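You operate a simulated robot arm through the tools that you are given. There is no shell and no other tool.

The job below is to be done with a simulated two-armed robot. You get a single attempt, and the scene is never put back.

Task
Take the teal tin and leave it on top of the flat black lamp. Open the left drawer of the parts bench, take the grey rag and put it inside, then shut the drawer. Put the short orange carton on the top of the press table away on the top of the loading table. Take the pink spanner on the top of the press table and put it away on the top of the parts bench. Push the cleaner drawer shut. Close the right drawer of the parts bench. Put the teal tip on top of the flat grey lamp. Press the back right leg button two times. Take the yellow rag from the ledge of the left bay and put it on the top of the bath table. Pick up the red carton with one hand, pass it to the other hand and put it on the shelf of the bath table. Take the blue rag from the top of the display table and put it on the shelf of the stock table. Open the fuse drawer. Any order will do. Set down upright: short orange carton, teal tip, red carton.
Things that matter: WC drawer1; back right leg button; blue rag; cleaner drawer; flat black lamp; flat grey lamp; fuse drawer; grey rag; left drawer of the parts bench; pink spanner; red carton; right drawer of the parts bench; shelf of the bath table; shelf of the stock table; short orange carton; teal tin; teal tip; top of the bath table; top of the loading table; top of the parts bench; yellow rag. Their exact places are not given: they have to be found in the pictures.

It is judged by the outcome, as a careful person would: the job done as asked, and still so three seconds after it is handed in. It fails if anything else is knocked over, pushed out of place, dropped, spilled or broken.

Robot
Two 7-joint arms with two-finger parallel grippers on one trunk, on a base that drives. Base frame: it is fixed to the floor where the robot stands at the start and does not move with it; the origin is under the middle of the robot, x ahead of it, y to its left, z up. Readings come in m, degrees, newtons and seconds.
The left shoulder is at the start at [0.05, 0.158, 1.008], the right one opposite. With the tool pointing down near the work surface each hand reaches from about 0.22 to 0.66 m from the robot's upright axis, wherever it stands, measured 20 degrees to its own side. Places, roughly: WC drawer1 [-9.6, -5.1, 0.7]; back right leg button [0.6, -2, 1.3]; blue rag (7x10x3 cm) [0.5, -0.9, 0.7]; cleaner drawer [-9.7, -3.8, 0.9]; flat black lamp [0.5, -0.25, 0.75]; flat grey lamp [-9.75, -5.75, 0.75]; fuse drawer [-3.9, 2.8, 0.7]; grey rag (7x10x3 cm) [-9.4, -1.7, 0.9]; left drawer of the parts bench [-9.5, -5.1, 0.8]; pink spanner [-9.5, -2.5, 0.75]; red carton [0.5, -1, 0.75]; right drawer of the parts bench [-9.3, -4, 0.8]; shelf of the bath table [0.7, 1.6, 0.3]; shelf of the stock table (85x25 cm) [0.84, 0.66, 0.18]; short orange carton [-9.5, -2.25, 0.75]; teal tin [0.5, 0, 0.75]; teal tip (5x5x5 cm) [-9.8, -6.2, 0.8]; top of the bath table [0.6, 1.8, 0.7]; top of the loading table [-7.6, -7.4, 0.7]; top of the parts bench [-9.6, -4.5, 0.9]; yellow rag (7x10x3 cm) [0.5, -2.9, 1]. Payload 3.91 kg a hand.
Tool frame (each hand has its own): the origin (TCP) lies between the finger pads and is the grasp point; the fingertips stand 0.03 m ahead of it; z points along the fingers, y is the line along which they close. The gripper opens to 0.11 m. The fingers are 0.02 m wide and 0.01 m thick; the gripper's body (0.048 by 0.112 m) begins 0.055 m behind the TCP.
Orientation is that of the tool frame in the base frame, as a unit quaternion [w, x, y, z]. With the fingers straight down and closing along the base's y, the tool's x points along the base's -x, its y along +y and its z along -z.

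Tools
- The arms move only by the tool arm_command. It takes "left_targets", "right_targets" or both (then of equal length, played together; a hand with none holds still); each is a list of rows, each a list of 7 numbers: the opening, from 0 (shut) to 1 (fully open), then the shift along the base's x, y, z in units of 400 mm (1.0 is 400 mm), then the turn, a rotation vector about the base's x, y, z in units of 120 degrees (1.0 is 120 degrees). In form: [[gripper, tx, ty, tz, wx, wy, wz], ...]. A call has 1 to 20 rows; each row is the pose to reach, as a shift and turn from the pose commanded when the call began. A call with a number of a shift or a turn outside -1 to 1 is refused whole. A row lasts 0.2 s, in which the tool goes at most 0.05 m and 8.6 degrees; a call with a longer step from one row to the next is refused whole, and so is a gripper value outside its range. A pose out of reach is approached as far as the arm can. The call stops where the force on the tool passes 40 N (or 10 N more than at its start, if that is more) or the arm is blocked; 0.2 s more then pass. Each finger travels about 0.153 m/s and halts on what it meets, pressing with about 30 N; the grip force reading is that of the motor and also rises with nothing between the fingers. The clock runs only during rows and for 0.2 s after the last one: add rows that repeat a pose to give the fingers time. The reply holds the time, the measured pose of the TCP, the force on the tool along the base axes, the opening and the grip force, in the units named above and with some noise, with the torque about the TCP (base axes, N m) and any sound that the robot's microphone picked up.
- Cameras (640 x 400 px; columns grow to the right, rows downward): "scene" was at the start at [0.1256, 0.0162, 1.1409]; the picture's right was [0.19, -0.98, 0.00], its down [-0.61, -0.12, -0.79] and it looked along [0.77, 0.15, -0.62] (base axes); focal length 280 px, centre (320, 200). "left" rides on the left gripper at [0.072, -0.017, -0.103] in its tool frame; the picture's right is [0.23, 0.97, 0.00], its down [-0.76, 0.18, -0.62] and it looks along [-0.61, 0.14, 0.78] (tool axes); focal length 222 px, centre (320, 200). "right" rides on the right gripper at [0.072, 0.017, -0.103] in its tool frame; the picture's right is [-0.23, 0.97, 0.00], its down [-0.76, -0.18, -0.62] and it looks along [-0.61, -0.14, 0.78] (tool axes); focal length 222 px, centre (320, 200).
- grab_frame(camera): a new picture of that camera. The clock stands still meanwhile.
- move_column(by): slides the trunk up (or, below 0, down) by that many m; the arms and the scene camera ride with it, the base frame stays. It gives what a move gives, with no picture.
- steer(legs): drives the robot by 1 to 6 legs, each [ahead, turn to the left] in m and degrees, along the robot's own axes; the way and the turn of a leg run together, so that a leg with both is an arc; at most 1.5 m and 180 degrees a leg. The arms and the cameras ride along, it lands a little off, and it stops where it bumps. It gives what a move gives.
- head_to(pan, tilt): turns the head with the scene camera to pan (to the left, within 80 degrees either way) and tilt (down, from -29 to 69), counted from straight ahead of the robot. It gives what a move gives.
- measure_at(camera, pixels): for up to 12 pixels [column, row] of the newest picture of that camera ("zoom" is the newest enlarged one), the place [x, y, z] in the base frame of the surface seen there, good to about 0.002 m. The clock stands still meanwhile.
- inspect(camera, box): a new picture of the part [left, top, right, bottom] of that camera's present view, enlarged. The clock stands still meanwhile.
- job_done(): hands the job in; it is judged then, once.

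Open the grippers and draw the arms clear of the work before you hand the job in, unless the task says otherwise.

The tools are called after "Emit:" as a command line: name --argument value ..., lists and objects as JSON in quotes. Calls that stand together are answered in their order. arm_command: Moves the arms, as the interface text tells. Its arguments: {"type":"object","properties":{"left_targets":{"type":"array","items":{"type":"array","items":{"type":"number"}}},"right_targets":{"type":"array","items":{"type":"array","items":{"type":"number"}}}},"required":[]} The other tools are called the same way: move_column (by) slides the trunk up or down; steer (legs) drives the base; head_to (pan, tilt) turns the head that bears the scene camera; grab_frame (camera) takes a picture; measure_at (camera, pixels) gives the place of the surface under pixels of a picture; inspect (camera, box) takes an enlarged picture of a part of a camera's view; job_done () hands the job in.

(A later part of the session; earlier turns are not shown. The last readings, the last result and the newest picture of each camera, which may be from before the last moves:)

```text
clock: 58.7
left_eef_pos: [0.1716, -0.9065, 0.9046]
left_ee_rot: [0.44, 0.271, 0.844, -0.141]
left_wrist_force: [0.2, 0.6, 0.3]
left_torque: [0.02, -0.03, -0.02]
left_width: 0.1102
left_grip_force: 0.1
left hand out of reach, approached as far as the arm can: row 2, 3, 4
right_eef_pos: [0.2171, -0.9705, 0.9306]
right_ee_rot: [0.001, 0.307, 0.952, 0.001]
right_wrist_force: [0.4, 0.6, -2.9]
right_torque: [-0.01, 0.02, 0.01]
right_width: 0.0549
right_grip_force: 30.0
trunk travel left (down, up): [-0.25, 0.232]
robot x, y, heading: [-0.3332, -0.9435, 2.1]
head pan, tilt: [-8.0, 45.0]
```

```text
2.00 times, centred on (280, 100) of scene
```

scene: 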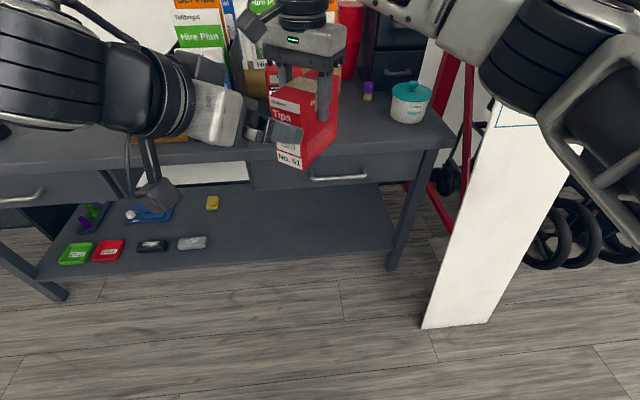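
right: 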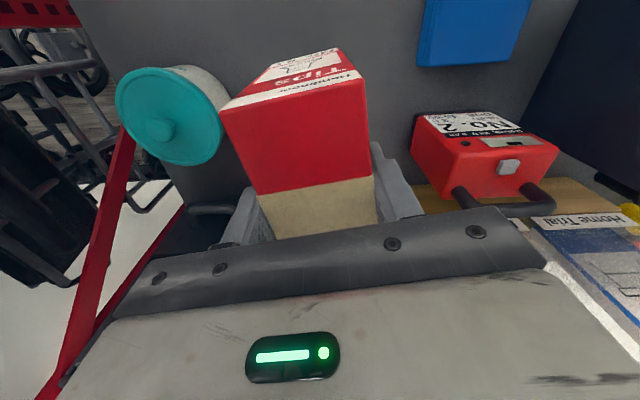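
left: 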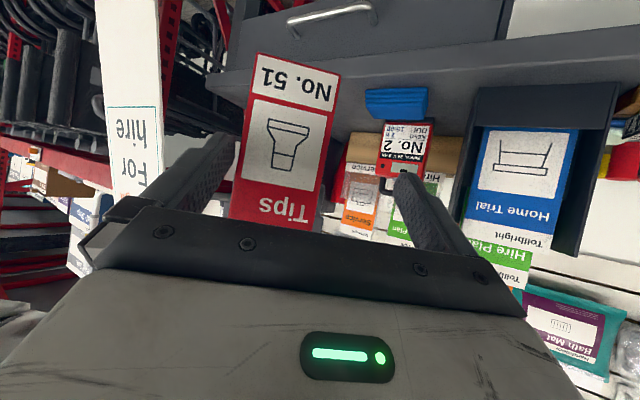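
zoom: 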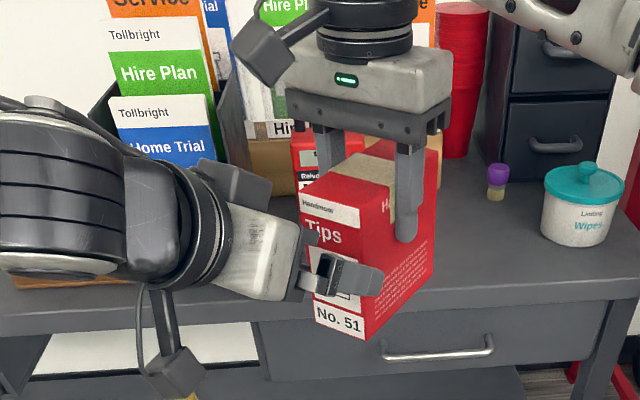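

The left arm reached its limit about 4 cm short. I'll set the left command back to where it is and bring the carton to it with the right hand instead.

Emit:
arm_command --left_targets '[[1, -0.04, 0.1, 0.036, 0, 0, 0], [1, -0.04, 0.1, 0.036, 0, 0, 0]]'

```text
clock: 59.3
left_eef_pos: [0.1535, -0.8675, 0.9185]
left_ee_rot: [0.44, 0.27, 0.845, -0.141]
left_wrist_force: [-0.2, 0.2, -0.1]
left_torque: [-0.02, 0.02, -0.02]
left_width: 0.11
left_grip_force: 0.0
right_eef_pos: [0.216, -0.9709, 0.9295]
right_ee_rot: [0.0, 0.308, 0.951, 0.0]
right_wrist_force: [-0.2, 0.0, -2.4]
right_torque: [0.03, 0.01, 0.02]
right_width: 0.055
right_grip_force: 29.8
trunk travel left (down, up): [-0.25, 0.232]
robot x, y, heading: [-0.3352, -0.9428, 1.9]
head pan, tilt: [-8.0, 45.0]
```

The command follows the reached pose. Now the right hand moves the carton sideways to centre it, then along the left hand's axis into the fingers.

Emit:
arm_command --right_targets '[[0.3, 0.0225, 0.056, -0.02, 0, 0, 0], [0.3, 0.045, 0.1125, -0.04, 0, 0, 0], [0.3, 0.045, 0.1125, -0.04, 0, 0, 0]]'

Emit:
grab_frame --camera "left"

```text
clock: 60.1
left_eef_pos: [0.1546, -0.8681, 0.919]
left_ee_rot: [0.44, 0.27, 0.845, -0.141]
left_wrist_force: [1.1, 0.4, -0.6]
left_torque: [-0.02, -0.02, 0.0]
left_width: 0.11
left_grip_force: 0.2
right_eef_pos: [0.2342, -0.9258, 0.9142]
right_ee_rot: [0.0, 0.307, 0.952, 0.001]
right_wrist_force: [0.2, 0.5, -2.6]
right_torque: [-0.06, 0.03, -0.01]
right_width: 0.0551
right_grip_force: 29.7
trunk travel left (down, up): [-0.25, 0.232]
robot x, y, heading: [-0.3334, -0.9423, 2.2]
head pan, tilt: [-8.0, 45.0]
```

```text
taken
```

left: 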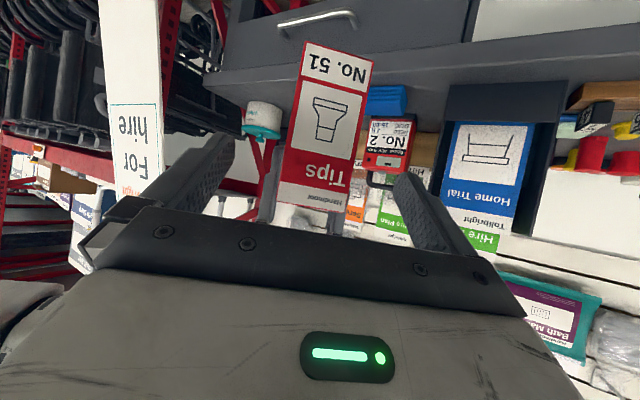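

Centred. Now advance 7.5 cm along the axis.

Emit:
arm_command --right_targets '[[0.3, -0.041, 0.03, 0.036, 0, 0, 0], [0.3, -0.082, 0.06, 0.073, 0, 0, 0], [0.3, -0.1235, 0.089, 0.1095, 0, 0, 0], [0.3, -0.1235, 0.089, 0.1095, 0, 0, 0]]'

Emit:
grab_frame --camera "left"

Emit:
inspect --camera "scene" --box '[160, 0, 400, 200]'

```text
clock: 61.1
left_eef_pos: [0.1538, -0.8682, 0.9182]
left_ee_rot: [0.439, 0.271, 0.845, -0.141]
left_wrist_force: [-1.1, 0.4, -0.2]
left_torque: [-0.06, -0.06, 0.01]
left_width: 0.1101
left_grip_force: 0.0
right_eef_pos: [0.185, -0.8917, 0.9578]
right_ee_rot: [0.0, 0.307, 0.952, 0.001]
right_wrist_force: [-0.5, -0.3, -2.8]
right_torque: [0.01, 0.0, 0.03]
right_width: 0.0546
right_grip_force: 29.8
trunk travel left (down, up): [-0.25, 0.232]
robot x, y, heading: [-0.3364, -0.9401, 2.0]
head pan, tilt: [-8.0, 45.0]
```

```text
taken
```

left: 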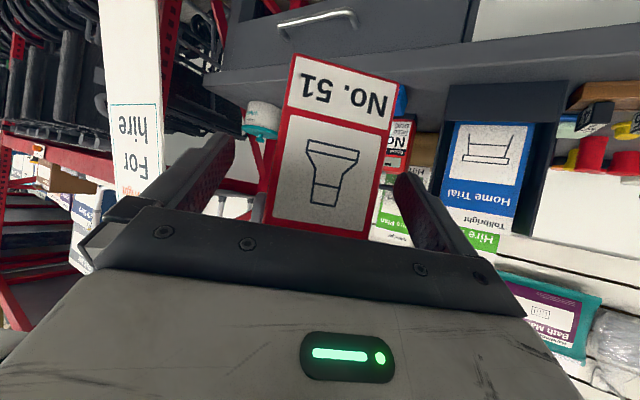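

```text
2.00 times, centred on (280, 100) of scene
```

zoom: 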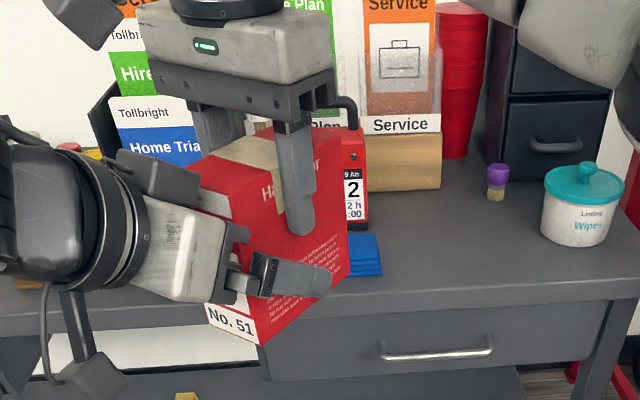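

The carton sits between the left fingers. I close the left hand on it.

Emit:
arm_command --left_targets '[[0.7, 0, 0, 0, 0, 0, 0], [0.4, 0, 0, 0, 0, 0, 0], [0.3, 0, 0, 0, 0, 0, 0], [0.3, 0, 0, 0, 0, 0, 0]]'

```text
clock: 62.1
left_eef_pos: [0.1529, -0.8683, 0.9183]
left_ee_rot: [0.44, 0.271, 0.845, -0.141]
left_wrist_force: [0.8, 1.8, 0.5]
left_torque: [-0.3, 0.08, -0.33]
left_width: 0.0551
left_grip_force: 29.8
right_eef_pos: [0.1848, -0.8905, 0.9583]
right_ee_rot: [0.001, 0.306, 0.952, 0.001]
right_wrist_force: [-1.6, -0.6, -0.8]
right_torque: [0.24, -0.09, 0.36]
right_width: 0.0549
right_grip_force: 30.1
trunk travel left (down, up): [-0.25, 0.232]
robot x, y, heading: [-0.3317, -0.9428, 2.0]
head pan, tilt: [-8.0, 45.0]
```

Left grips at 30 N, width 0.055. I open the right hand and lift it straight up.

Emit:
arm_command --right_targets '[[0.5, 0, 0, 0, 0, 0, 0], [0.8, 0, 0, 0, 0, 0, 0], [0.9, 0, 0, 0, 0, 0, 0], [0.9, 0, 0, 0.1, 0, 0, 0], [0.9, 0, 0, 0.2, 0, 0, 0], [0.9, 0, 0, 0.3, 0, 0, 0], [0.9, 0, 0, 0.3, 0, 0, 0]]'

Emit:
grab_frame --camera "scene"

```text
clock: 63.7
left_eef_pos: [0.1536, -0.8677, 0.9194]
left_ee_rot: [0.439, 0.269, 0.845, -0.14]
left_wrist_force: [0.2, -0.3, 0.3]
left_torque: [0.06, 0.08, 0.02]
left_width: 0.0549
left_grip_force: 29.8
right_eef_pos: [0.176, -0.8944, 1.0778]
right_ee_rot: [0.0, 0.307, 0.952, 0.001]
right_wrist_force: [0.2, 0.4, -0.2]
right_torque: [0.03, -0.01, 0.02]
right_width: 0.0991
right_grip_force: 0.1
right hand out of reach, approached as far as the arm can: row 6, 7
trunk travel left (down, up): [-0.25, 0.232]
robot x, y, heading: [-0.3303, -0.9459, 2.1]
head pan, tilt: [-8.0, 45.0]
```

```text
taken
```

scene: 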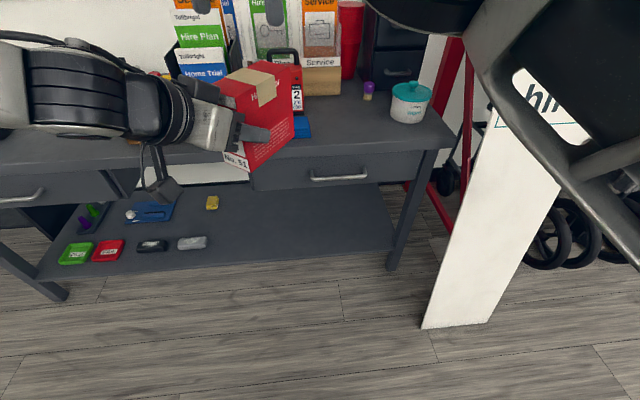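

The left hand holds the carton. I draw the right hand aside to neutral and swing the left hand to its own side, carton upright and facing ahead.

Emit:
arm_command --right_targets '[[0.9, -0.05, -0.09, 0, 0, 0, 0.04], [0.9, -0.1, -0.18, 0, 0, 0, 0.08], [0.9, -0.15, -0.27, 0, 0, 0, 0.12], [0.9, -0.2, -0.36, 0, 0, 0, 0.16], [0.9, -0.25, -0.45, -0.03, 0, 0, 0.2], [0.9, -0.3, -0.54, -0.08, 0, 0, 0.24], [0.9, -0.36, -0.62, -0.15, 0, 0, 0.28], [0.9, -0.43, -0.665, -0.22, 0, 0, 0.316], [0.9, -0.43, -0.665, -0.3, 0, 0, 0.316]]'

Emit:
arm_command --left_targets '[[0.3, -0.062, 0.087, 0.01, 0, 0, 0.05], [0.3, -0.124, 0.174, 0.02, 0, 0, 0.1], [0.3, -0.185, 0.26, 0.03, 0, 0, 0.15], [0.3, -0.247, 0.347, 0.04, 0, 0, 0.2], [0.3, -0.308, 0.433, 0.05, 0, 0, 0.25], [0.3, -0.37, 0.52, 0.05, 0, 0, 0.3], [0.3, -0.37, 0.52, 0.05, 0, 0, 0.3]]'

Emit:
head_to --pan 10 --tilt 40

Emit:
grab_frame --camera "scene"

Emit:
grab_frame --camera "left"

```text
clock: 65.7
left_eef_pos: [0.1525, -0.8685, 0.9175]
left_ee_rot: [0.439, 0.271, 0.845, -0.141]
left_wrist_force: [0.4, -0.2, 0.3]
left_torque: [0.06, 0.06, -0.01]
left_width: 0.0547
left_grip_force: 30.0
right_eef_pos: [0.0055, -1.159, 0.9569]
right_ee_rot: [0.0, -0.019, 1.0, 0.001]
right_wrist_force: [-0.6, 0.8, -0.1]
right_torque: [-0.01, -0.02, -0.01]
right_width: 0.0991
right_grip_force: 0.0
trunk travel left (down, up): [-0.25, 0.232]
robot x, y, heading: [-0.3345, -0.9408, 1.9]
head pan, tilt: [-8.0, 45.0]
```

```text
clock: 67.3
left_eef_pos: [0.0583, -0.638, 0.9558]
left_ee_rot: [0.461, -0.004, 0.887, 0.003]
left_wrist_force: [-0.4, -0.7, -1.7]
left_torque: [0.01, 0.1, 0.0]
left_width: 0.0549
left_grip_force: 30.2
left hand out of reach, approached as far as the arm can: row 4, 5, 6, 7
right_eef_pos: [0.0074, -1.1572, 0.9577]
right_ee_rot: [0.0, -0.019, 1.0, 0.001]
right_wrist_force: [0.1, 0.1, -0.5]
right_torque: [0.01, -0.01, 0.0]
right_width: 0.099
right_grip_force: 0.0
trunk travel left (down, up): [-0.25, 0.232]
robot x, y, heading: [-0.339, -0.9418, 2.0]
head pan, tilt: [-8.0, 45.0]
```

```text
clock: 68.2
left_eef_pos: [0.0588, -0.6358, 0.9563]
left_ee_rot: [0.461, -0.003, 0.887, 0.002]
left_wrist_force: [0.3, 0.1, -1.3]
left_torque: [0.01, 0.02, -0.01]
left_width: 0.055
left_grip_force: 29.8
right_eef_pos: [0.0076, -1.1585, 0.958]
right_ee_rot: [0.0, -0.019, 1.0, 0.001]
right_wrist_force: [-0.8, 0.1, -1.1]
right_torque: [0.0, -0.03, -0.01]
right_width: 0.0988
right_grip_force: 0.0
trunk travel left (down, up): [-0.25, 0.232]
robot x, y, heading: [-0.336, -0.9428, 2.3]
head pan, tilt: [10.0, 40.0]
```

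```text
taken
```

scene: 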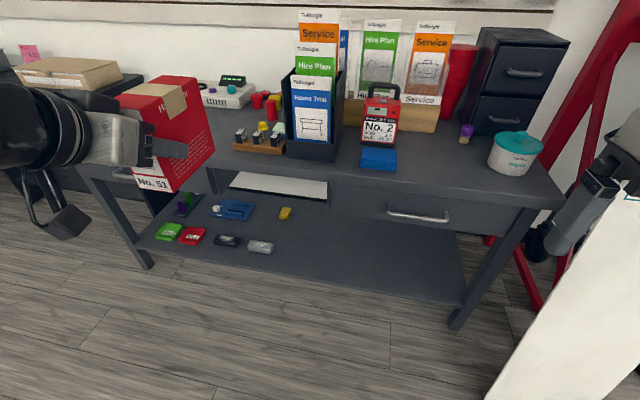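

```text
taken
```

left: 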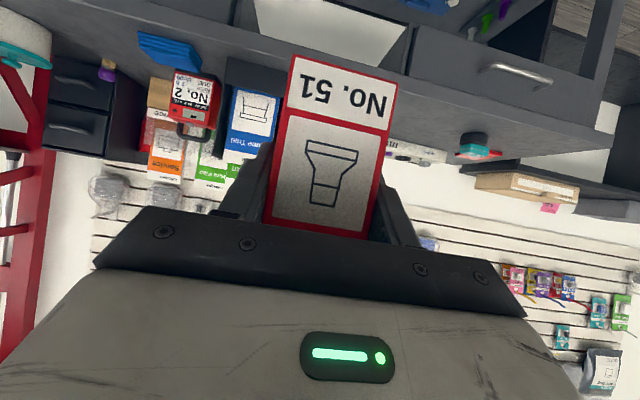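

Both hands are clear. I drive a bit left and ahead so the rag is within the right hand's reach while the carton keeps clear of the leaflet box.

Emit:
steer --legs '[[0, 30], [0.25, 0], [0, -32]]'

Emit:
head_to --pan -10 --tilt 45

Emit:
grab_frame --camera "scene"

```text
clock: 73.0
left_eef_pos: [0.2812, -0.5221, 0.9565]
left_ee_rot: [0.461, 0.017, 0.887, -0.009]
left_wrist_force: [-0.6, -0.3, -1.6]
left_torque: [-0.02, 0.09, 0.02]
left_width: 0.0549
left_grip_force: 30.2
right_eef_pos: [0.2066, -1.0408, 0.9585]
right_ee_rot: [0.0, 0.002, 1.0, 0.001]
right_wrist_force: [-0.6, 0.1, 0.5]
right_torque: [-0.01, 0.02, 0.01]
right_width: 0.0988
right_grip_force: 0.1
trunk travel left (down, up): [-0.25, 0.232]
robot x, y, heading: [-0.1237, -0.8145, -0.4]
head pan, tilt: [10.0, 40.0]
```

```text
clock: 73.8
left_eef_pos: [0.2811, -0.5214, 0.9554]
left_ee_rot: [0.461, 0.016, 0.887, -0.009]
left_wrist_force: [-0.5, -0.9, -2.2]
left_torque: [0.0, 0.07, 0.03]
left_width: 0.0548
left_grip_force: 29.7
right_eef_pos: [0.207, -1.04, 0.9586]
right_ee_rot: [0.0, 0.003, 1.0, 0.001]
right_wrist_force: [-0.1, 0.0, -0.2]
right_torque: [-0.01, -0.03, 0.03]
right_width: 0.099
right_grip_force: 0.1
trunk travel left (down, up): [-0.25, 0.232]
robot x, y, heading: [-0.1222, -0.8136, -0.7]
head pan, tilt: [-10.0, 45.0]
```

```text
taken
```

scene: 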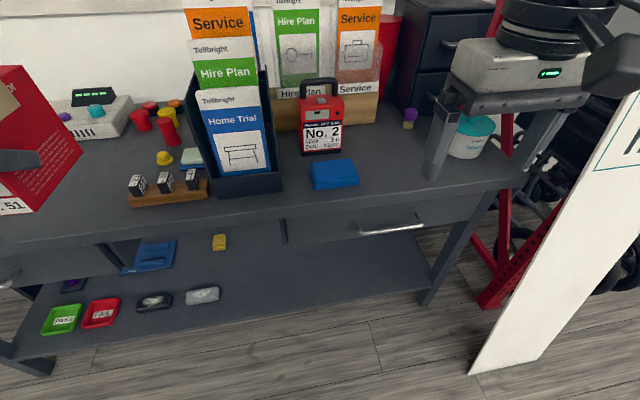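

I zoom on the rag to fix its side edges, as the fingers will straddle its ~9 cm side.

Emit:
inspect --camera "scene" --box '[290, 140, 380, 200]'

```text
6.67 times, centred on (335, 170) of scene
```

zoom: 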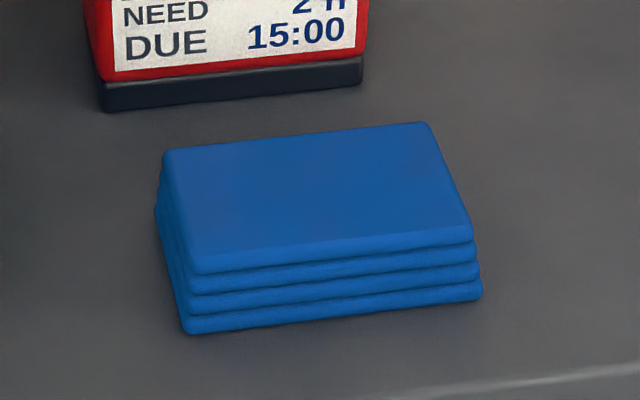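

Emit:
measure_at --camera "zoom" --pixels '[[170, 155], [425, 128], [196, 265], [470, 232], [192, 328], [478, 293], [163, 235], [232, 105], [340, 320]]'

```text
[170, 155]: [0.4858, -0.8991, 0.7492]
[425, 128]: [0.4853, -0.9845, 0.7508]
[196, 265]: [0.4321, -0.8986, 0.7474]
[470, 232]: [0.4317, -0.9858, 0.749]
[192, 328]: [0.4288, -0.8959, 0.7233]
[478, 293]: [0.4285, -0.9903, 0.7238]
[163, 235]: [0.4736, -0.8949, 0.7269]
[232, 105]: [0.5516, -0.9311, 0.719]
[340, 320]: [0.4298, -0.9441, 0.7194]
```

Rag bottom edges y −0.8945…−0.991, centre (0.461, −0.943). I bring the right hand to a pre-grasp pitched 50° down, fully open.

Emit:
arm_command --right_targets '[[1, 0.078, 0.041, -0.06, 0, -0.0555, 0], [1, 0.157, 0.082, -0.12, 0, -0.111, 0], [1, 0.236, 0.1225, -0.18, 0, -0.1667, 0], [1, 0.315, 0.163, -0.24, 0, -0.222, 0], [1, 0.394, 0.204, -0.3, 0, -0.2777, 0], [1, 0.4725, 0.245, -0.36, 0, -0.3333, 0], [1, 0.4725, 0.245, -0.36, 0, -0.3333, 0]]'

Emit:
grab_frame --camera "right"

```text
clock: 75.4
left_eef_pos: [0.2816, -0.522, 0.9557]
left_ee_rot: [0.461, 0.016, 0.887, -0.008]
left_wrist_force: [0.2, 0.2, -2.8]
left_torque: [-0.02, 0.04, 0.02]
left_width: 0.0548
left_grip_force: 30.1
right_eef_pos: [0.3944, -0.9421, 0.8114]
right_ee_rot: [0.342, 0.001, 0.94, 0.003]
right_wrist_force: [0.4, -0.7, -0.3]
right_torque: [-0.06, 0.01, -0.02]
right_width: 0.1101
right_grip_force: 0.1
trunk travel left (down, up): [-0.25, 0.232]
robot x, y, heading: [-0.1245, -0.8111, -0.4]
head pan, tilt: [-10.0, 45.0]
```

```text
taken
```

right: 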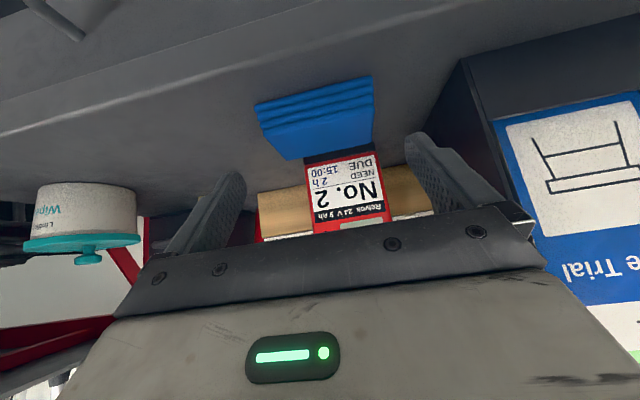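

Rag is centred between the fingers. I slide down around it.

Emit:
arm_command --right_targets '[[1, 0.065, -0.001, -0.072, 0, 0, 0], [1, 0.129, -0.001, -0.141, 0, 0, 0], [1, 0.129, -0.001, -0.141, 0, 0, 0]]'

Emit:
grab_frame --camera "right"

Emit:
inspect --camera "scene" --box '[260, 100, 420, 200]'

```text
clock: 76.2
left_eef_pos: [0.2822, -0.5218, 0.9557]
left_ee_rot: [0.461, 0.016, 0.887, -0.008]
left_wrist_force: [-0.4, 0.0, -2.0]
left_torque: [0.03, 0.08, -0.02]
left_width: 0.0549
left_grip_force: 30.2
right_eef_pos: [0.4481, -0.9446, 0.7571]
right_ee_rot: [0.342, 0.002, 0.94, 0.002]
right_wrist_force: [0.0, 1.1, 0.2]
right_torque: [-0.04, -0.02, -0.01]
right_width: 0.1101
right_grip_force: 0.0
trunk travel left (down, up): [-0.25, 0.232]
robot x, y, heading: [-0.1251, -0.8103, -0.5]
head pan, tilt: [-10.0, 45.0]
```

```text
taken
```

right: 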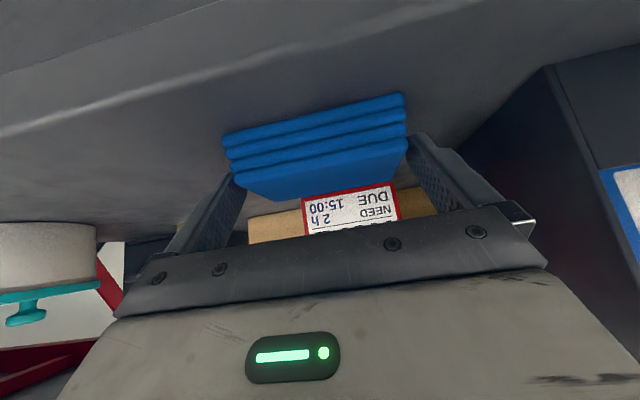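

```text
4.00 times, centred on (340, 150) of scene
```

zoom: 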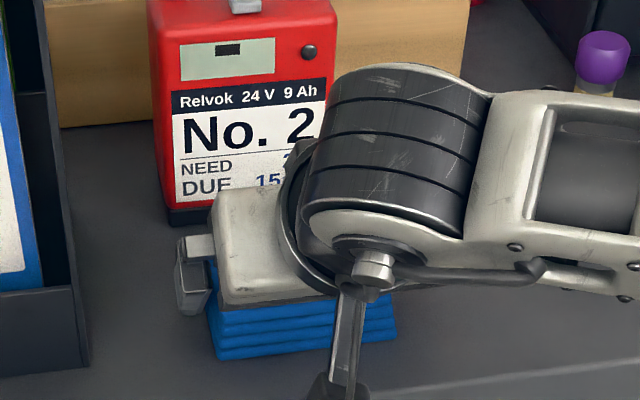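

The fingers straddle the rag. I close and lift.

Emit:
arm_command --right_targets '[[0.8, 0, 0, -0.005, 0, 0, 0], [0.5, 0, 0, -0.005, 0, 0, 0], [0.5, 0, 0, -0.005, 0, 0, 0], [0.5, 0, 0, 0.05, 0, 0, 0], [0.5, 0, 0, 0.15, 0, 0, 0], [0.5, -0.05, 0, 0.25, 0, 0, 0], [0.5, -0.1, 0, 0.35, 0, 0, 0]]'

Emit:
grab_frame --camera "right"

Emit:
grab_frame --camera "scene"

```text
clock: 77.8
left_eef_pos: [0.2817, -0.5226, 0.9566]
left_ee_rot: [0.462, 0.016, 0.887, -0.009]
left_wrist_force: [0.0, -0.1, -1.9]
left_torque: [-0.02, 0.07, -0.01]
left_width: 0.0549
left_grip_force: 30.3
right_eef_pos: [0.4079, -0.9431, 0.8986]
right_ee_rot: [0.341, 0.002, 0.94, 0.001]
right_wrist_force: [0.9, 0.2, 0.0]
right_torque: [0.01, 0.0, 0.0]
right_width: 0.0989
right_grip_force: 29.9
trunk travel left (down, up): [-0.25, 0.232]
robot x, y, heading: [-0.1275, -0.8093, -0.4]
head pan, tilt: [-10.0, 45.0]
```

```text
taken
```

right: 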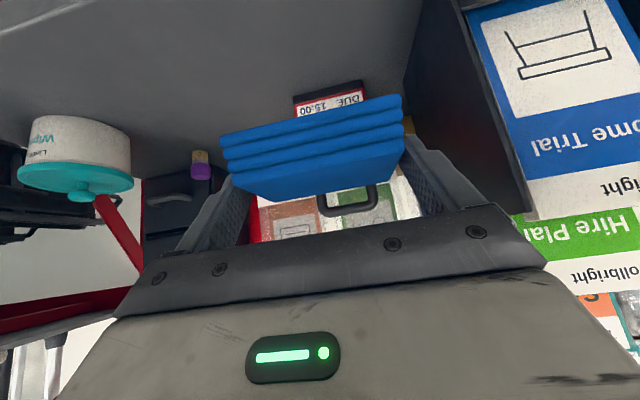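

```text
taken
```

scene: 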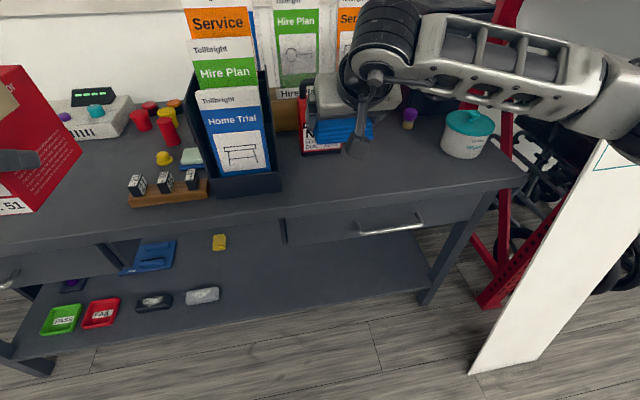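

The rag is held flat. I retract the right hand, back off and drive to the stock table on the left.

Emit:
arm_command --right_targets '[[0.5, -0.11, -0.06, 0.02, 0, 0, 0], [0.5, -0.22, -0.12, 0.04, 0, 0, 0], [0.5, -0.325, -0.175, 0.05, 0, 0, 0]]'

Emit:
steer --legs '[[-0.35, 0], [0, 90], [1.5, 0], [0, -90]]'

Emit:
head_to --pan 0 --tilt 35

Emit:
grab_frame --camera "scene"

```text
refused: row 1 steps farther than a row can; nothing moved
```

```text
clock: 94.6
left_eef_pos: [-0.0217, 0.9467, 0.9561]
left_ee_rot: [0.462, 0.027, 0.886, -0.013]
left_wrist_force: [0.6, -0.3, -0.7]
left_torque: [0.02, 0.11, 0.02]
left_width: 0.055
left_grip_force: 29.8
right_eef_pos: [0.0939, 0.5242, 0.8975]
right_ee_rot: [0.343, 0.014, 0.939, -0.002]
right_wrist_force: [-0.3, -0.5, 0.1]
right_torque: [0.02, 0.06, -0.02]
right_width: 0.0991
right_grip_force: 30.0
trunk travel left (down, up): [-0.25, 0.232]
robot x, y, heading: [-0.4348, 0.6698, -1.9]
head pan, tilt: [-10.0, 45.0]
```

```text
clock: 95.3
left_eef_pos: [-0.0213, 0.9472, 0.9564]
left_ee_rot: [0.461, 0.026, 0.887, -0.013]
left_wrist_force: [0.4, 0.1, -2.0]
left_torque: [0.04, 0.07, 0.0]
left_width: 0.0548
left_grip_force: 30.3
right_eef_pos: [0.0945, 0.5233, 0.8985]
right_ee_rot: [0.342, 0.013, 0.94, -0.002]
right_wrist_force: [0.4, -1.2, -0.5]
right_torque: [0.0, 0.01, 0.01]
right_width: 0.0991
right_grip_force: 29.9
trunk travel left (down, up): [-0.25, 0.232]
robot x, y, heading: [-0.4372, 0.6697, -1.7]
head pan, tilt: [0.0, 35.0]
```

```text
taken
```

scene: 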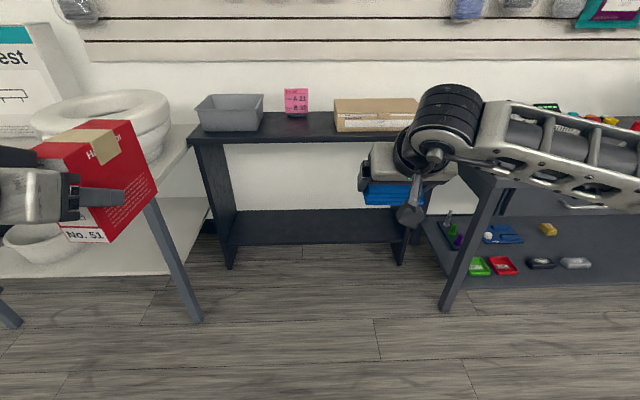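

I see the stock table with its shelf (about row 225) and the bath table to the left. I measure them.

Emit:
measure_at --camera "scene" --pixels '[[240, 240], [380, 240], [250, 215], [370, 212], [300, 225], [230, 266], [400, 262], [190, 140], [300, 138], [200, 320], [100, 270], [180, 195]]'

```text
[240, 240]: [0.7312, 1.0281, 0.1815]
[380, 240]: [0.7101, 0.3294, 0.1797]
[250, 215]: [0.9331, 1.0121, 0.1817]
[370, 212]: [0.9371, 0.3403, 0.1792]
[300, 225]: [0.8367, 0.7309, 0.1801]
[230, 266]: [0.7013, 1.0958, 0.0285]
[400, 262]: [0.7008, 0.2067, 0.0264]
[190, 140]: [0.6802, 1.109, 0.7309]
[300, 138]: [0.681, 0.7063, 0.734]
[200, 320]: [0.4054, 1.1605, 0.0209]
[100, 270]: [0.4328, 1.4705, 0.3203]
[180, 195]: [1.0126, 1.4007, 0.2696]
```

Shelf of the stock table: z 0.18, x 0.71–0.96, under a top at 0.734 (front edge x 0.68). First I tuck the left hand (carton) back with the tool pointing down.

Emit:
arm_command --left_targets '[[0.3, -0.045, 0, 0.037, 0.001, 0.0654, 0], [0.3, -0.09, 0, 0.074, 0.003, 0.1309, 0], [0.3, -0.135, 0, 0.111, 0.005, 0.1963, 0], [0.3, -0.18, 0, 0.149, 0.007, 0.2617, 0], [0.3, -0.225, 0, 0.186, 0.009, 0.3271, 0], [0.3, -0.27, 0, 0.223, 0.011, 0.3926, 0], [0.3, -0.315, 0, 0.26, 0.013, 0.458, 0], [0.3, -0.315, 0, 0.26, 0.013, 0.458, 0]]'

Emit:
steer --legs '[[0, 1.8], [0.25, 0]]'

Emit:
move_column --by -0.2

Emit:
grab_frame --camera "scene"

```text
clock: 97.1
left_eef_pos: [-0.1489, 0.9477, 1.0595]
left_ee_rot: [-0.001, 0.024, 1.0, -0.014]
left_wrist_force: [0.1, -0.4, -2.1]
left_torque: [0.02, 0.04, -0.01]
left_width: 0.055
left_grip_force: 30.2
right_eef_pos: [0.0944, 0.5235, 0.8989]
right_ee_rot: [0.342, 0.014, 0.94, -0.002]
right_wrist_force: [-0.5, 0.1, -1.0]
right_torque: [-0.02, -0.02, 0.02]
right_width: 0.0991
right_grip_force: 30.1
trunk travel left (down, up): [-0.25, 0.232]
robot x, y, heading: [-0.4373, 0.6681, -1.6]
head pan, tilt: [0.0, 35.0]
```

```text
clock: 99.3
left_eef_pos: [0.0962, 0.9578, 1.0593]
left_ee_rot: [0.0, 0.008, 1.0, -0.014]
left_wrist_force: [0.7, -0.1, -2.7]
left_torque: [0.01, 0.03, 0.01]
left_width: 0.0546
left_grip_force: 30.1
right_eef_pos: [0.3534, 0.5418, 0.8981]
right_ee_rot: [0.342, -0.001, 0.94, 0.004]
right_wrist_force: [-0.8, 0.5, -0.6]
right_torque: [-0.02, 0.0, -0.01]
right_width: 0.0991
right_grip_force: 30.2
trunk travel left (down, up): [-0.25, 0.232]
robot x, y, heading: [-0.1828, 0.6685, 0.2]
head pan, tilt: [0.0, 35.0]
```

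```text
clock: 101.5
left_eef_pos: [0.0955, 0.9571, 0.8596]
left_ee_rot: [0.001, 0.008, 1.0, -0.014]
left_wrist_force: [0.5, 0.4, -2.2]
left_torque: [0.02, 0.07, 0.03]
left_width: 0.0549
left_grip_force: 29.8
right_eef_pos: [0.3526, 0.543, 0.6973]
right_ee_rot: [0.342, -0.002, 0.94, 0.004]
right_wrist_force: [-0.2, -1.3, -0.8]
right_torque: [-0.01, 0.0, 0.0]
right_width: 0.0991
right_grip_force: 30.7
trunk travel left (down, up): [-0.05, 0.432]
robot x, y, heading: [-0.1806, 0.6717, -0.0]
head pan, tilt: [0.0, 35.0]
```

```text
taken
```

scene: 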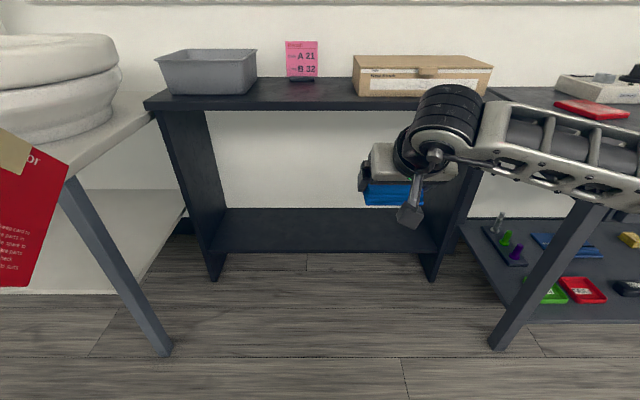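

Now lower the right hand with the rag, still in front of the table, toward shelf height.

Emit:
arm_command --right_targets '[[0.5, 0, 0, -0.11, 0, 0, 0], [0.5, 0, 0, -0.22, 0, 0, 0], [0.5, 0, 0, -0.33, 0, 0, 0], [0.5, 0, 0, -0.44, 0, 0, 0], [0.5, 0, 0, -0.55, 0, 0, 0], [0.5, 0, 0, -0.66, 0, 0, 0], [0.5, 0, 0, -0.77, 0, 0, 0], [0.5, 0, 0, -0.88, 0, 0, 0], [0.5, 0, 0, -0.99, 0, 0, 0], [0.5, 0, 0, -0.99, 0, 0, 0]]'

Emit:
grab_frame --camera "scene"

```text
clock: 103.7
left_eef_pos: [0.0964, 0.9584, 0.8594]
left_ee_rot: [0.0, 0.008, 1.0, -0.014]
left_wrist_force: [0.3, 0.5, -1.6]
left_torque: [0.0, 0.06, 0.03]
left_width: 0.0547
left_grip_force: 29.8
right_eef_pos: [0.3519, 0.5413, 0.3021]
right_ee_rot: [0.342, -0.001, 0.94, 0.003]
right_wrist_force: [-0.1, -0.4, -0.3]
right_torque: [-0.02, -0.01, 0.03]
right_width: 0.0993
right_grip_force: 29.4
trunk travel left (down, up): [-0.05, 0.432]
robot x, y, heading: [-0.1831, 0.6668, 0.1]
head pan, tilt: [0.0, 35.0]
```

```text
taken
```

scene: 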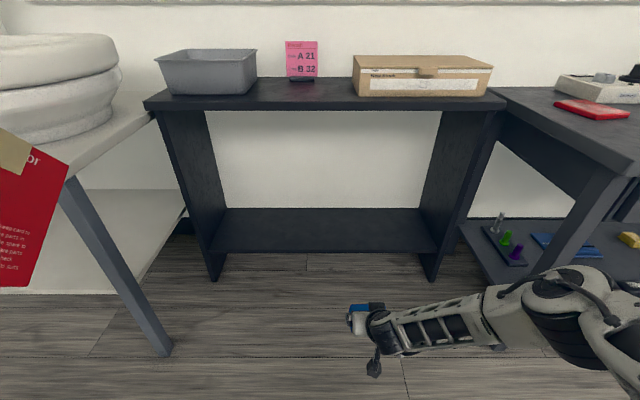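

The hand reaches z 0.30. I check how far the elbow sticks out relative to the display table leg.

Emit:
measure_at --camera "scene" --pixels '[[400, 320], [480, 310], [560, 270], [620, 310], [600, 370], [560, 240], [590, 200], [640, 170], [460, 200], [70, 190], [165, 345]]'

```text
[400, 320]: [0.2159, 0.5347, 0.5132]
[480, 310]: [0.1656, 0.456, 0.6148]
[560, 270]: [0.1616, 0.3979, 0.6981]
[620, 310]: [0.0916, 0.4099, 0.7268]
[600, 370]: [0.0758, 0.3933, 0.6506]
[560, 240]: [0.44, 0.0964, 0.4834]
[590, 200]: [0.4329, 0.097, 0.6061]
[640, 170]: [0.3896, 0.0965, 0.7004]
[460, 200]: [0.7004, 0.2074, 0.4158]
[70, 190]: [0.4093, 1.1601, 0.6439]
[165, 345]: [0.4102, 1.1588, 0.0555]
```

Elbow is at (0.16, 0.39, 0.70), clear of the display table (y≤0.1). I drive ahead 0.37 m so the hand enters beneath the top.

Emit:
steer --legs '[[0.37, 0]]'

Emit:
head_to --pan -10 --tilt 50

Emit:
grab_frame --camera "scene"

Emit:
grab_frame --camera "right"

```text
clock: 106.1
left_eef_pos: [0.4682, 0.9562, 0.8583]
left_ee_rot: [0.0, 0.009, 1.0, -0.014]
left_wrist_force: [0.2, -0.3, -1.9]
left_torque: [0.02, 0.04, -0.02]
left_width: 0.0547
left_grip_force: 30.0
right_eef_pos: [0.7224, 0.54, 0.3025]
right_ee_rot: [0.342, 0.0, 0.94, 0.003]
right_wrist_force: [-0.4, 0.2, -0.5]
right_torque: [-0.02, 0.01, -0.02]
right_width: 0.0991
right_grip_force: 30.2
trunk travel left (down, up): [-0.05, 0.432]
robot x, y, heading: [0.1904, 0.6698, -0.1]
head pan, tilt: [0.0, 35.0]
```

```text
clock: 106.9
left_eef_pos: [0.4674, 0.9553, 0.8598]
left_ee_rot: [0.0, 0.01, 1.0, -0.014]
left_wrist_force: [0.1, 0.3, -1.1]
left_torque: [0.0, 0.06, 0.0]
left_width: 0.0547
left_grip_force: 29.9
right_eef_pos: [0.7217, 0.5393, 0.3017]
right_ee_rot: [0.343, 0.0, 0.939, 0.003]
right_wrist_force: [0.2, -1.4, -1.0]
right_torque: [-0.02, 0.0, 0.02]
right_width: 0.099
right_grip_force: 30.0
trunk travel left (down, up): [-0.05, 0.432]
robot x, y, heading: [0.1889, 0.6704, 0.0]
head pan, tilt: [-10.0, 50.0]
```

```text
taken
```

scene: 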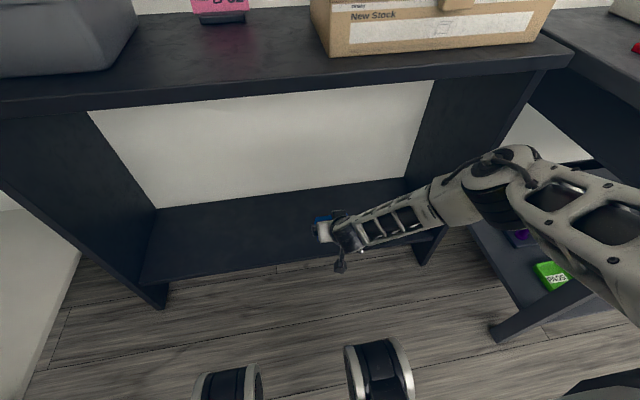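

```text
taken
```

right: 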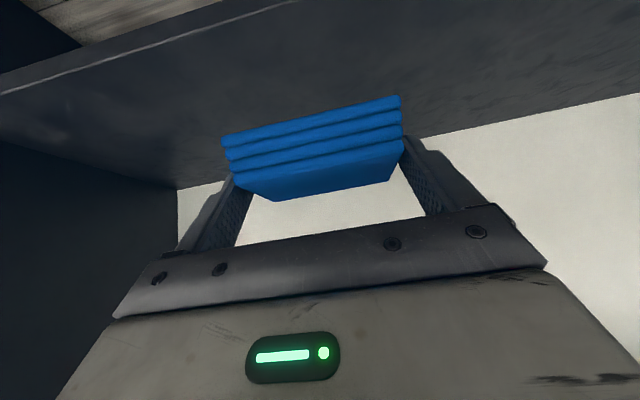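

Rag is above the shelf front. I extend 8.5 cm and lower toward the shelf.

Emit:
arm_command --right_targets '[[0.5, 0.07, 0, -0.04, 0, 0, 0], [0.5, 0.14, 0, -0.09, 0, 0, 0], [0.5, 0.21, 0, -0.14, 0, 0, 0], [0.5, 0.21, 0, -0.19, 0, 0, 0], [0.5, 0.21, 0, -0.205, 0, 0, 0], [0.5, 0.21, 0, -0.21, 0, 0, 0]]'

Emit:
grab_frame --camera "right"

```text
clock: 108.3
left_eef_pos: [0.4684, 0.9565, 0.8592]
left_ee_rot: [0.0, 0.009, 1.0, -0.014]
left_wrist_force: [0.0, -0.4, -1.0]
left_torque: [0.03, 0.08, 0.01]
left_width: 0.055
left_grip_force: 29.7
right_eef_pos: [0.7838, 0.5409, 0.2649]
right_ee_rot: [0.342, 0.0, 0.94, 0.003]
right_wrist_force: [0.2, -0.2, -1.1]
right_torque: [0.01, 0.0, 0.02]
right_width: 0.0993
right_grip_force: 30.1
right hand out of reach, approached as far as the arm can: row 3, 4, 5, 6
trunk travel left (down, up): [-0.05, 0.432]
robot x, y, heading: [0.1897, 0.6718, 0.1]
head pan, tilt: [-10.0, 50.0]
```

```text
taken
```

right: 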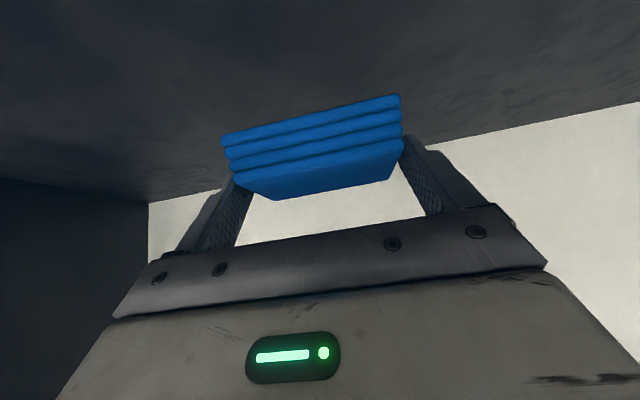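

Reach limit at z 0.265. Lowering the trunk by 4.8 cm brings the rag bottom right to the shelf.

Emit:
move_column --by -0.048

Emit:
grab_frame --camera "right"

Emit:
grab_frame --camera "scene"

```text
clock: 109.2
left_eef_pos: [0.4685, 0.9563, 0.8114]
left_ee_rot: [0.0, 0.01, 1.0, -0.014]
left_wrist_force: [0.0, 0.7, -1.7]
left_torque: [-0.01, 0.06, 0.01]
left_width: 0.0547
left_grip_force: 30.1
right_eef_pos: [0.7846, 0.541, 0.218]
right_ee_rot: [0.343, 0.0, 0.939, 0.002]
right_wrist_force: [1.4, 1.4, 5.5]
right_torque: [-0.28, -0.23, 0.07]
right_width: 0.0992
right_grip_force: 29.9
trunk travel left (down, up): [-0.002, 0.48]
robot x, y, heading: [0.1906, 0.6716, -0.1]
head pan, tilt: [-10.0, 50.0]
```

```text
taken
```

right: 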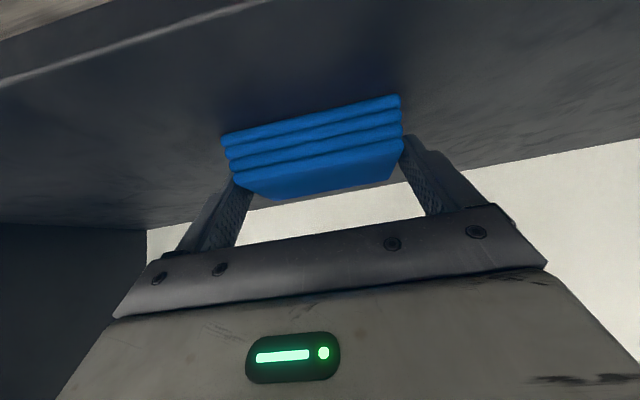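

```text
taken
```

scene: 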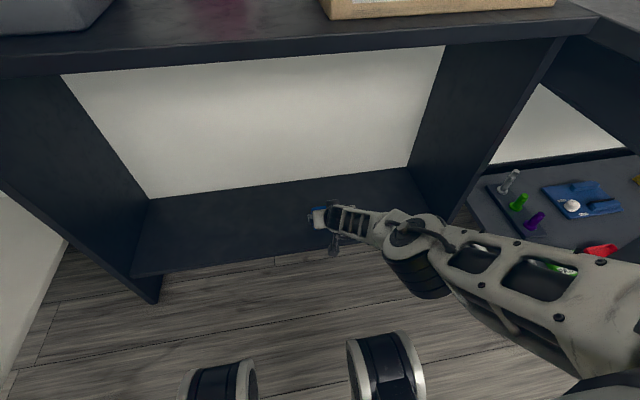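

Light contact (5.5 N) with the shelf. I open and withdraw along the tool axis, then pull back out.

Emit:
arm_command --right_targets '[[0.95, 0, 0, 0, 0, 0, 0], [1, 0, 0, 0, 0, 0, 0], [1, 0, 0, 0, 0, 0, 0], [1, -0.05, 0, 0.06, 0, 0, 0], [1, -0.1, 0, 0.12, 0, 0, 0], [1, -0.17, 0, 0.17, 0, 0, 0], [1, -0.25, 0, 0.2, 0, 0, 0]]'

Emit:
grab_frame --camera "right"

```text
clock: 110.8
left_eef_pos: [0.4684, 0.9563, 0.8111]
left_ee_rot: [0.0, 0.009, 1.0, -0.014]
left_wrist_force: [0.0, -1.5, -2.6]
left_torque: [-0.06, 0.05, 0.04]
left_width: 0.0548
left_grip_force: 30.2
right_eef_pos: [0.682, 0.5411, 0.2979]
right_ee_rot: [0.343, 0.0, 0.939, 0.002]
right_wrist_force: [0.6, 0.3, 0.4]
right_torque: [0.01, -0.04, 0.01]
right_width: 0.11
right_grip_force: 0.0
trunk travel left (down, up): [-0.002, 0.48]
robot x, y, heading: [0.188, 0.6691, -0.1]
head pan, tilt: [-10.0, 50.0]
```

```text
taken
```

right: 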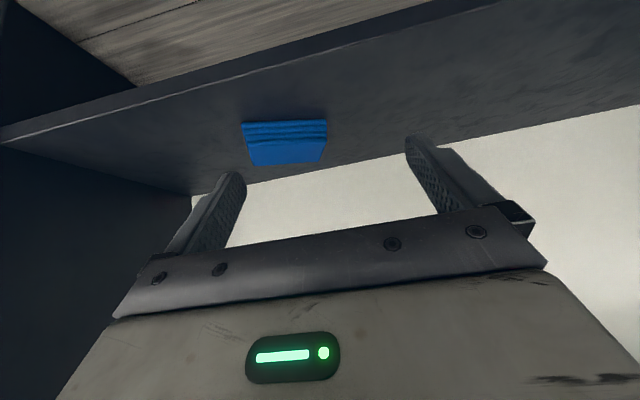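

The rag lies on the shelf. I back the robot out and drive to the front of the bath table.

Emit:
steer --legs '[[-0.65, 0]]'

Emit:
arm_command --right_targets '[[1, -0.04, 0, 0.1, 0, 0.06, 0], [1, -0.08, 0, 0.2, 0, 0.12, 0], [1, -0.12, 0, 0.3, 0, 0.18, 0], [1, -0.16, 0, 0.4, 0, 0.24, 0], [1, -0.2, 0, 0.5, 0, 0.3, 0], [1, -0.24, 0, 0.6, 0, 0.333, 0], [1, -0.28, 0, 0.7, 0, 0.333, 0], [1, -0.32, 0, 0.8, 0, 0.333, 0], [1, -0.36, 0, 0.9, 0, 0.333, 0]]'

Emit:
steer --legs '[[0, 90], [0.85, 0], [0, -90]]'

Emit:
head_to --pan 0 --tilt 35

Emit:
grab_frame --camera "scene"

```text
clock: 114.4
left_eef_pos: [-0.1811, 0.9575, 0.8117]
left_ee_rot: [0.0, 0.009, 1.0, -0.015]
left_wrist_force: [0.3, 0.0, -1.8]
left_torque: [0.0, 0.07, 0.0]
left_width: 0.0547
left_grip_force: 29.8
right_eef_pos: [0.0331, 0.543, 0.2973]
right_ee_rot: [0.341, 0.0, 0.94, 0.003]
right_wrist_force: [0.7, 0.3, 0.6]
right_torque: [0.0, 0.01, 0.02]
right_width: 0.1097
right_grip_force: 0.1
trunk travel left (down, up): [-0.002, 0.48]
robot x, y, heading: [-0.4599, 0.6716, -0.2]
head pan, tilt: [-10.0, 50.0]
```

```text
clock: 116.4
left_eef_pos: [-0.1811, 0.9564, 0.8105]
left_ee_rot: [0.0, 0.009, 1.0, -0.014]
left_wrist_force: [0.4, 0.5, -1.3]
left_torque: [-0.02, 0.03, -0.01]
left_width: 0.0549
left_grip_force: 29.8
right_eef_pos: [-0.1108, 0.5416, 0.6567]
right_ee_rot: [0.0, 0.001, 1.0, 0.002]
right_wrist_force: [0.1, -0.5, -1.1]
right_torque: [0.0, -0.01, 0.0]
right_width: 0.1099
right_grip_force: 0.0
trunk travel left (down, up): [-0.002, 0.48]
robot x, y, heading: [-0.4565, 0.6714, 0.2]
head pan, tilt: [-10.0, 50.0]
```

```text
clock: 128.5
left_eef_pos: [-0.1666, 1.8055, 0.8121]
left_ee_rot: [0.0, 0.013, 1.0, -0.015]
left_wrist_force: [-0.8, 0.4, -2.1]
left_torque: [-0.01, 0.05, 0.02]
left_width: 0.0549
left_grip_force: 30.5
right_eef_pos: [-0.0996, 1.3894, 0.6578]
right_ee_rot: [0.0, 0.004, 1.0, 0.003]
right_wrist_force: [0.0, 0.7, 0.6]
right_torque: [0.01, -0.01, 0.0]
right_width: 0.1101
right_grip_force: 0.1
trunk travel left (down, up): [-0.002, 0.48]
robot x, y, heading: [-0.4504, 1.5186, -0.5]
head pan, tilt: [-10.0, 50.0]
```

```text
clock: 129.3
left_eef_pos: [-0.1681, 1.8057, 0.8122]
left_ee_rot: [-0.001, 0.013, 1.0, -0.014]
left_wrist_force: [0.2, -0.5, -2.2]
left_torque: [0.01, 0.06, 0.0]
left_width: 0.0548
left_grip_force: 30.4
right_eef_pos: [-0.0998, 1.3893, 0.659]
right_ee_rot: [0.0, 0.004, 1.0, 0.003]
right_wrist_force: [0.1, 0.3, -0.2]
right_torque: [0.0, 0.02, 0.02]
right_width: 0.1103
right_grip_force: 0.1
trunk travel left (down, up): [-0.002, 0.48]
robot x, y, heading: [-0.4451, 1.5206, -0.2]
head pan, tilt: [0.0, 35.0]
```

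```text
taken
```

scene: 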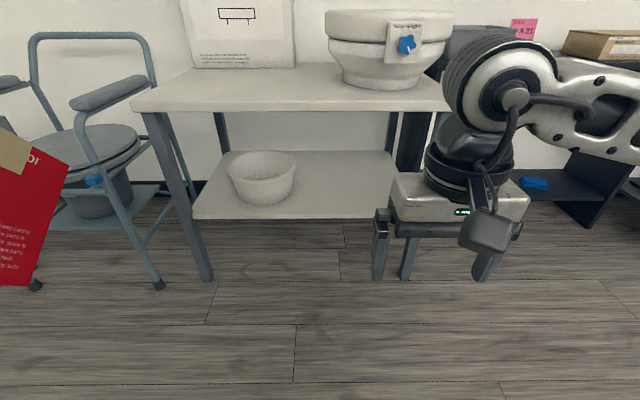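

I see the bath table with shelf and a white pot at (263,178). I measure.

Emit:
measure_at --camera "scene" --pixels '[[195, 215], [380, 215], [340, 190], [230, 165], [300, 160], [390, 155], [292, 180], [230, 185], [135, 107], [300, 108], [210, 275], [250, 90]]'

Emit:
measure_at --camera "scene" --pixels '[[160, 285], [150, 80], [330, 208], [325, 60], [330, 75], [345, 85], [310, 95]]'

```text
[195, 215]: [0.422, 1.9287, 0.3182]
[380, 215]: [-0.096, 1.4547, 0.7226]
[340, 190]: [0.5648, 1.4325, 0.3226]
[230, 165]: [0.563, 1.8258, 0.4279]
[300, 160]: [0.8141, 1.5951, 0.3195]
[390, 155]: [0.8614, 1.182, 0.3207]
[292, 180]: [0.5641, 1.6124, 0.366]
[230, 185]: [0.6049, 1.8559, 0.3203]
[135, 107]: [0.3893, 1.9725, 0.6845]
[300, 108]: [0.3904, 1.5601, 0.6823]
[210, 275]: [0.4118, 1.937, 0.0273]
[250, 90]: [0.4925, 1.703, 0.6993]
```

```text
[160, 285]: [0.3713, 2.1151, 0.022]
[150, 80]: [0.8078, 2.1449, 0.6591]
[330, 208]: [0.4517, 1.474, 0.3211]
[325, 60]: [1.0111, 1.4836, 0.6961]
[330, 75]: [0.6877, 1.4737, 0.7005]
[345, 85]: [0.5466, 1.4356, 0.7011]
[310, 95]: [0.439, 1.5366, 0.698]
```

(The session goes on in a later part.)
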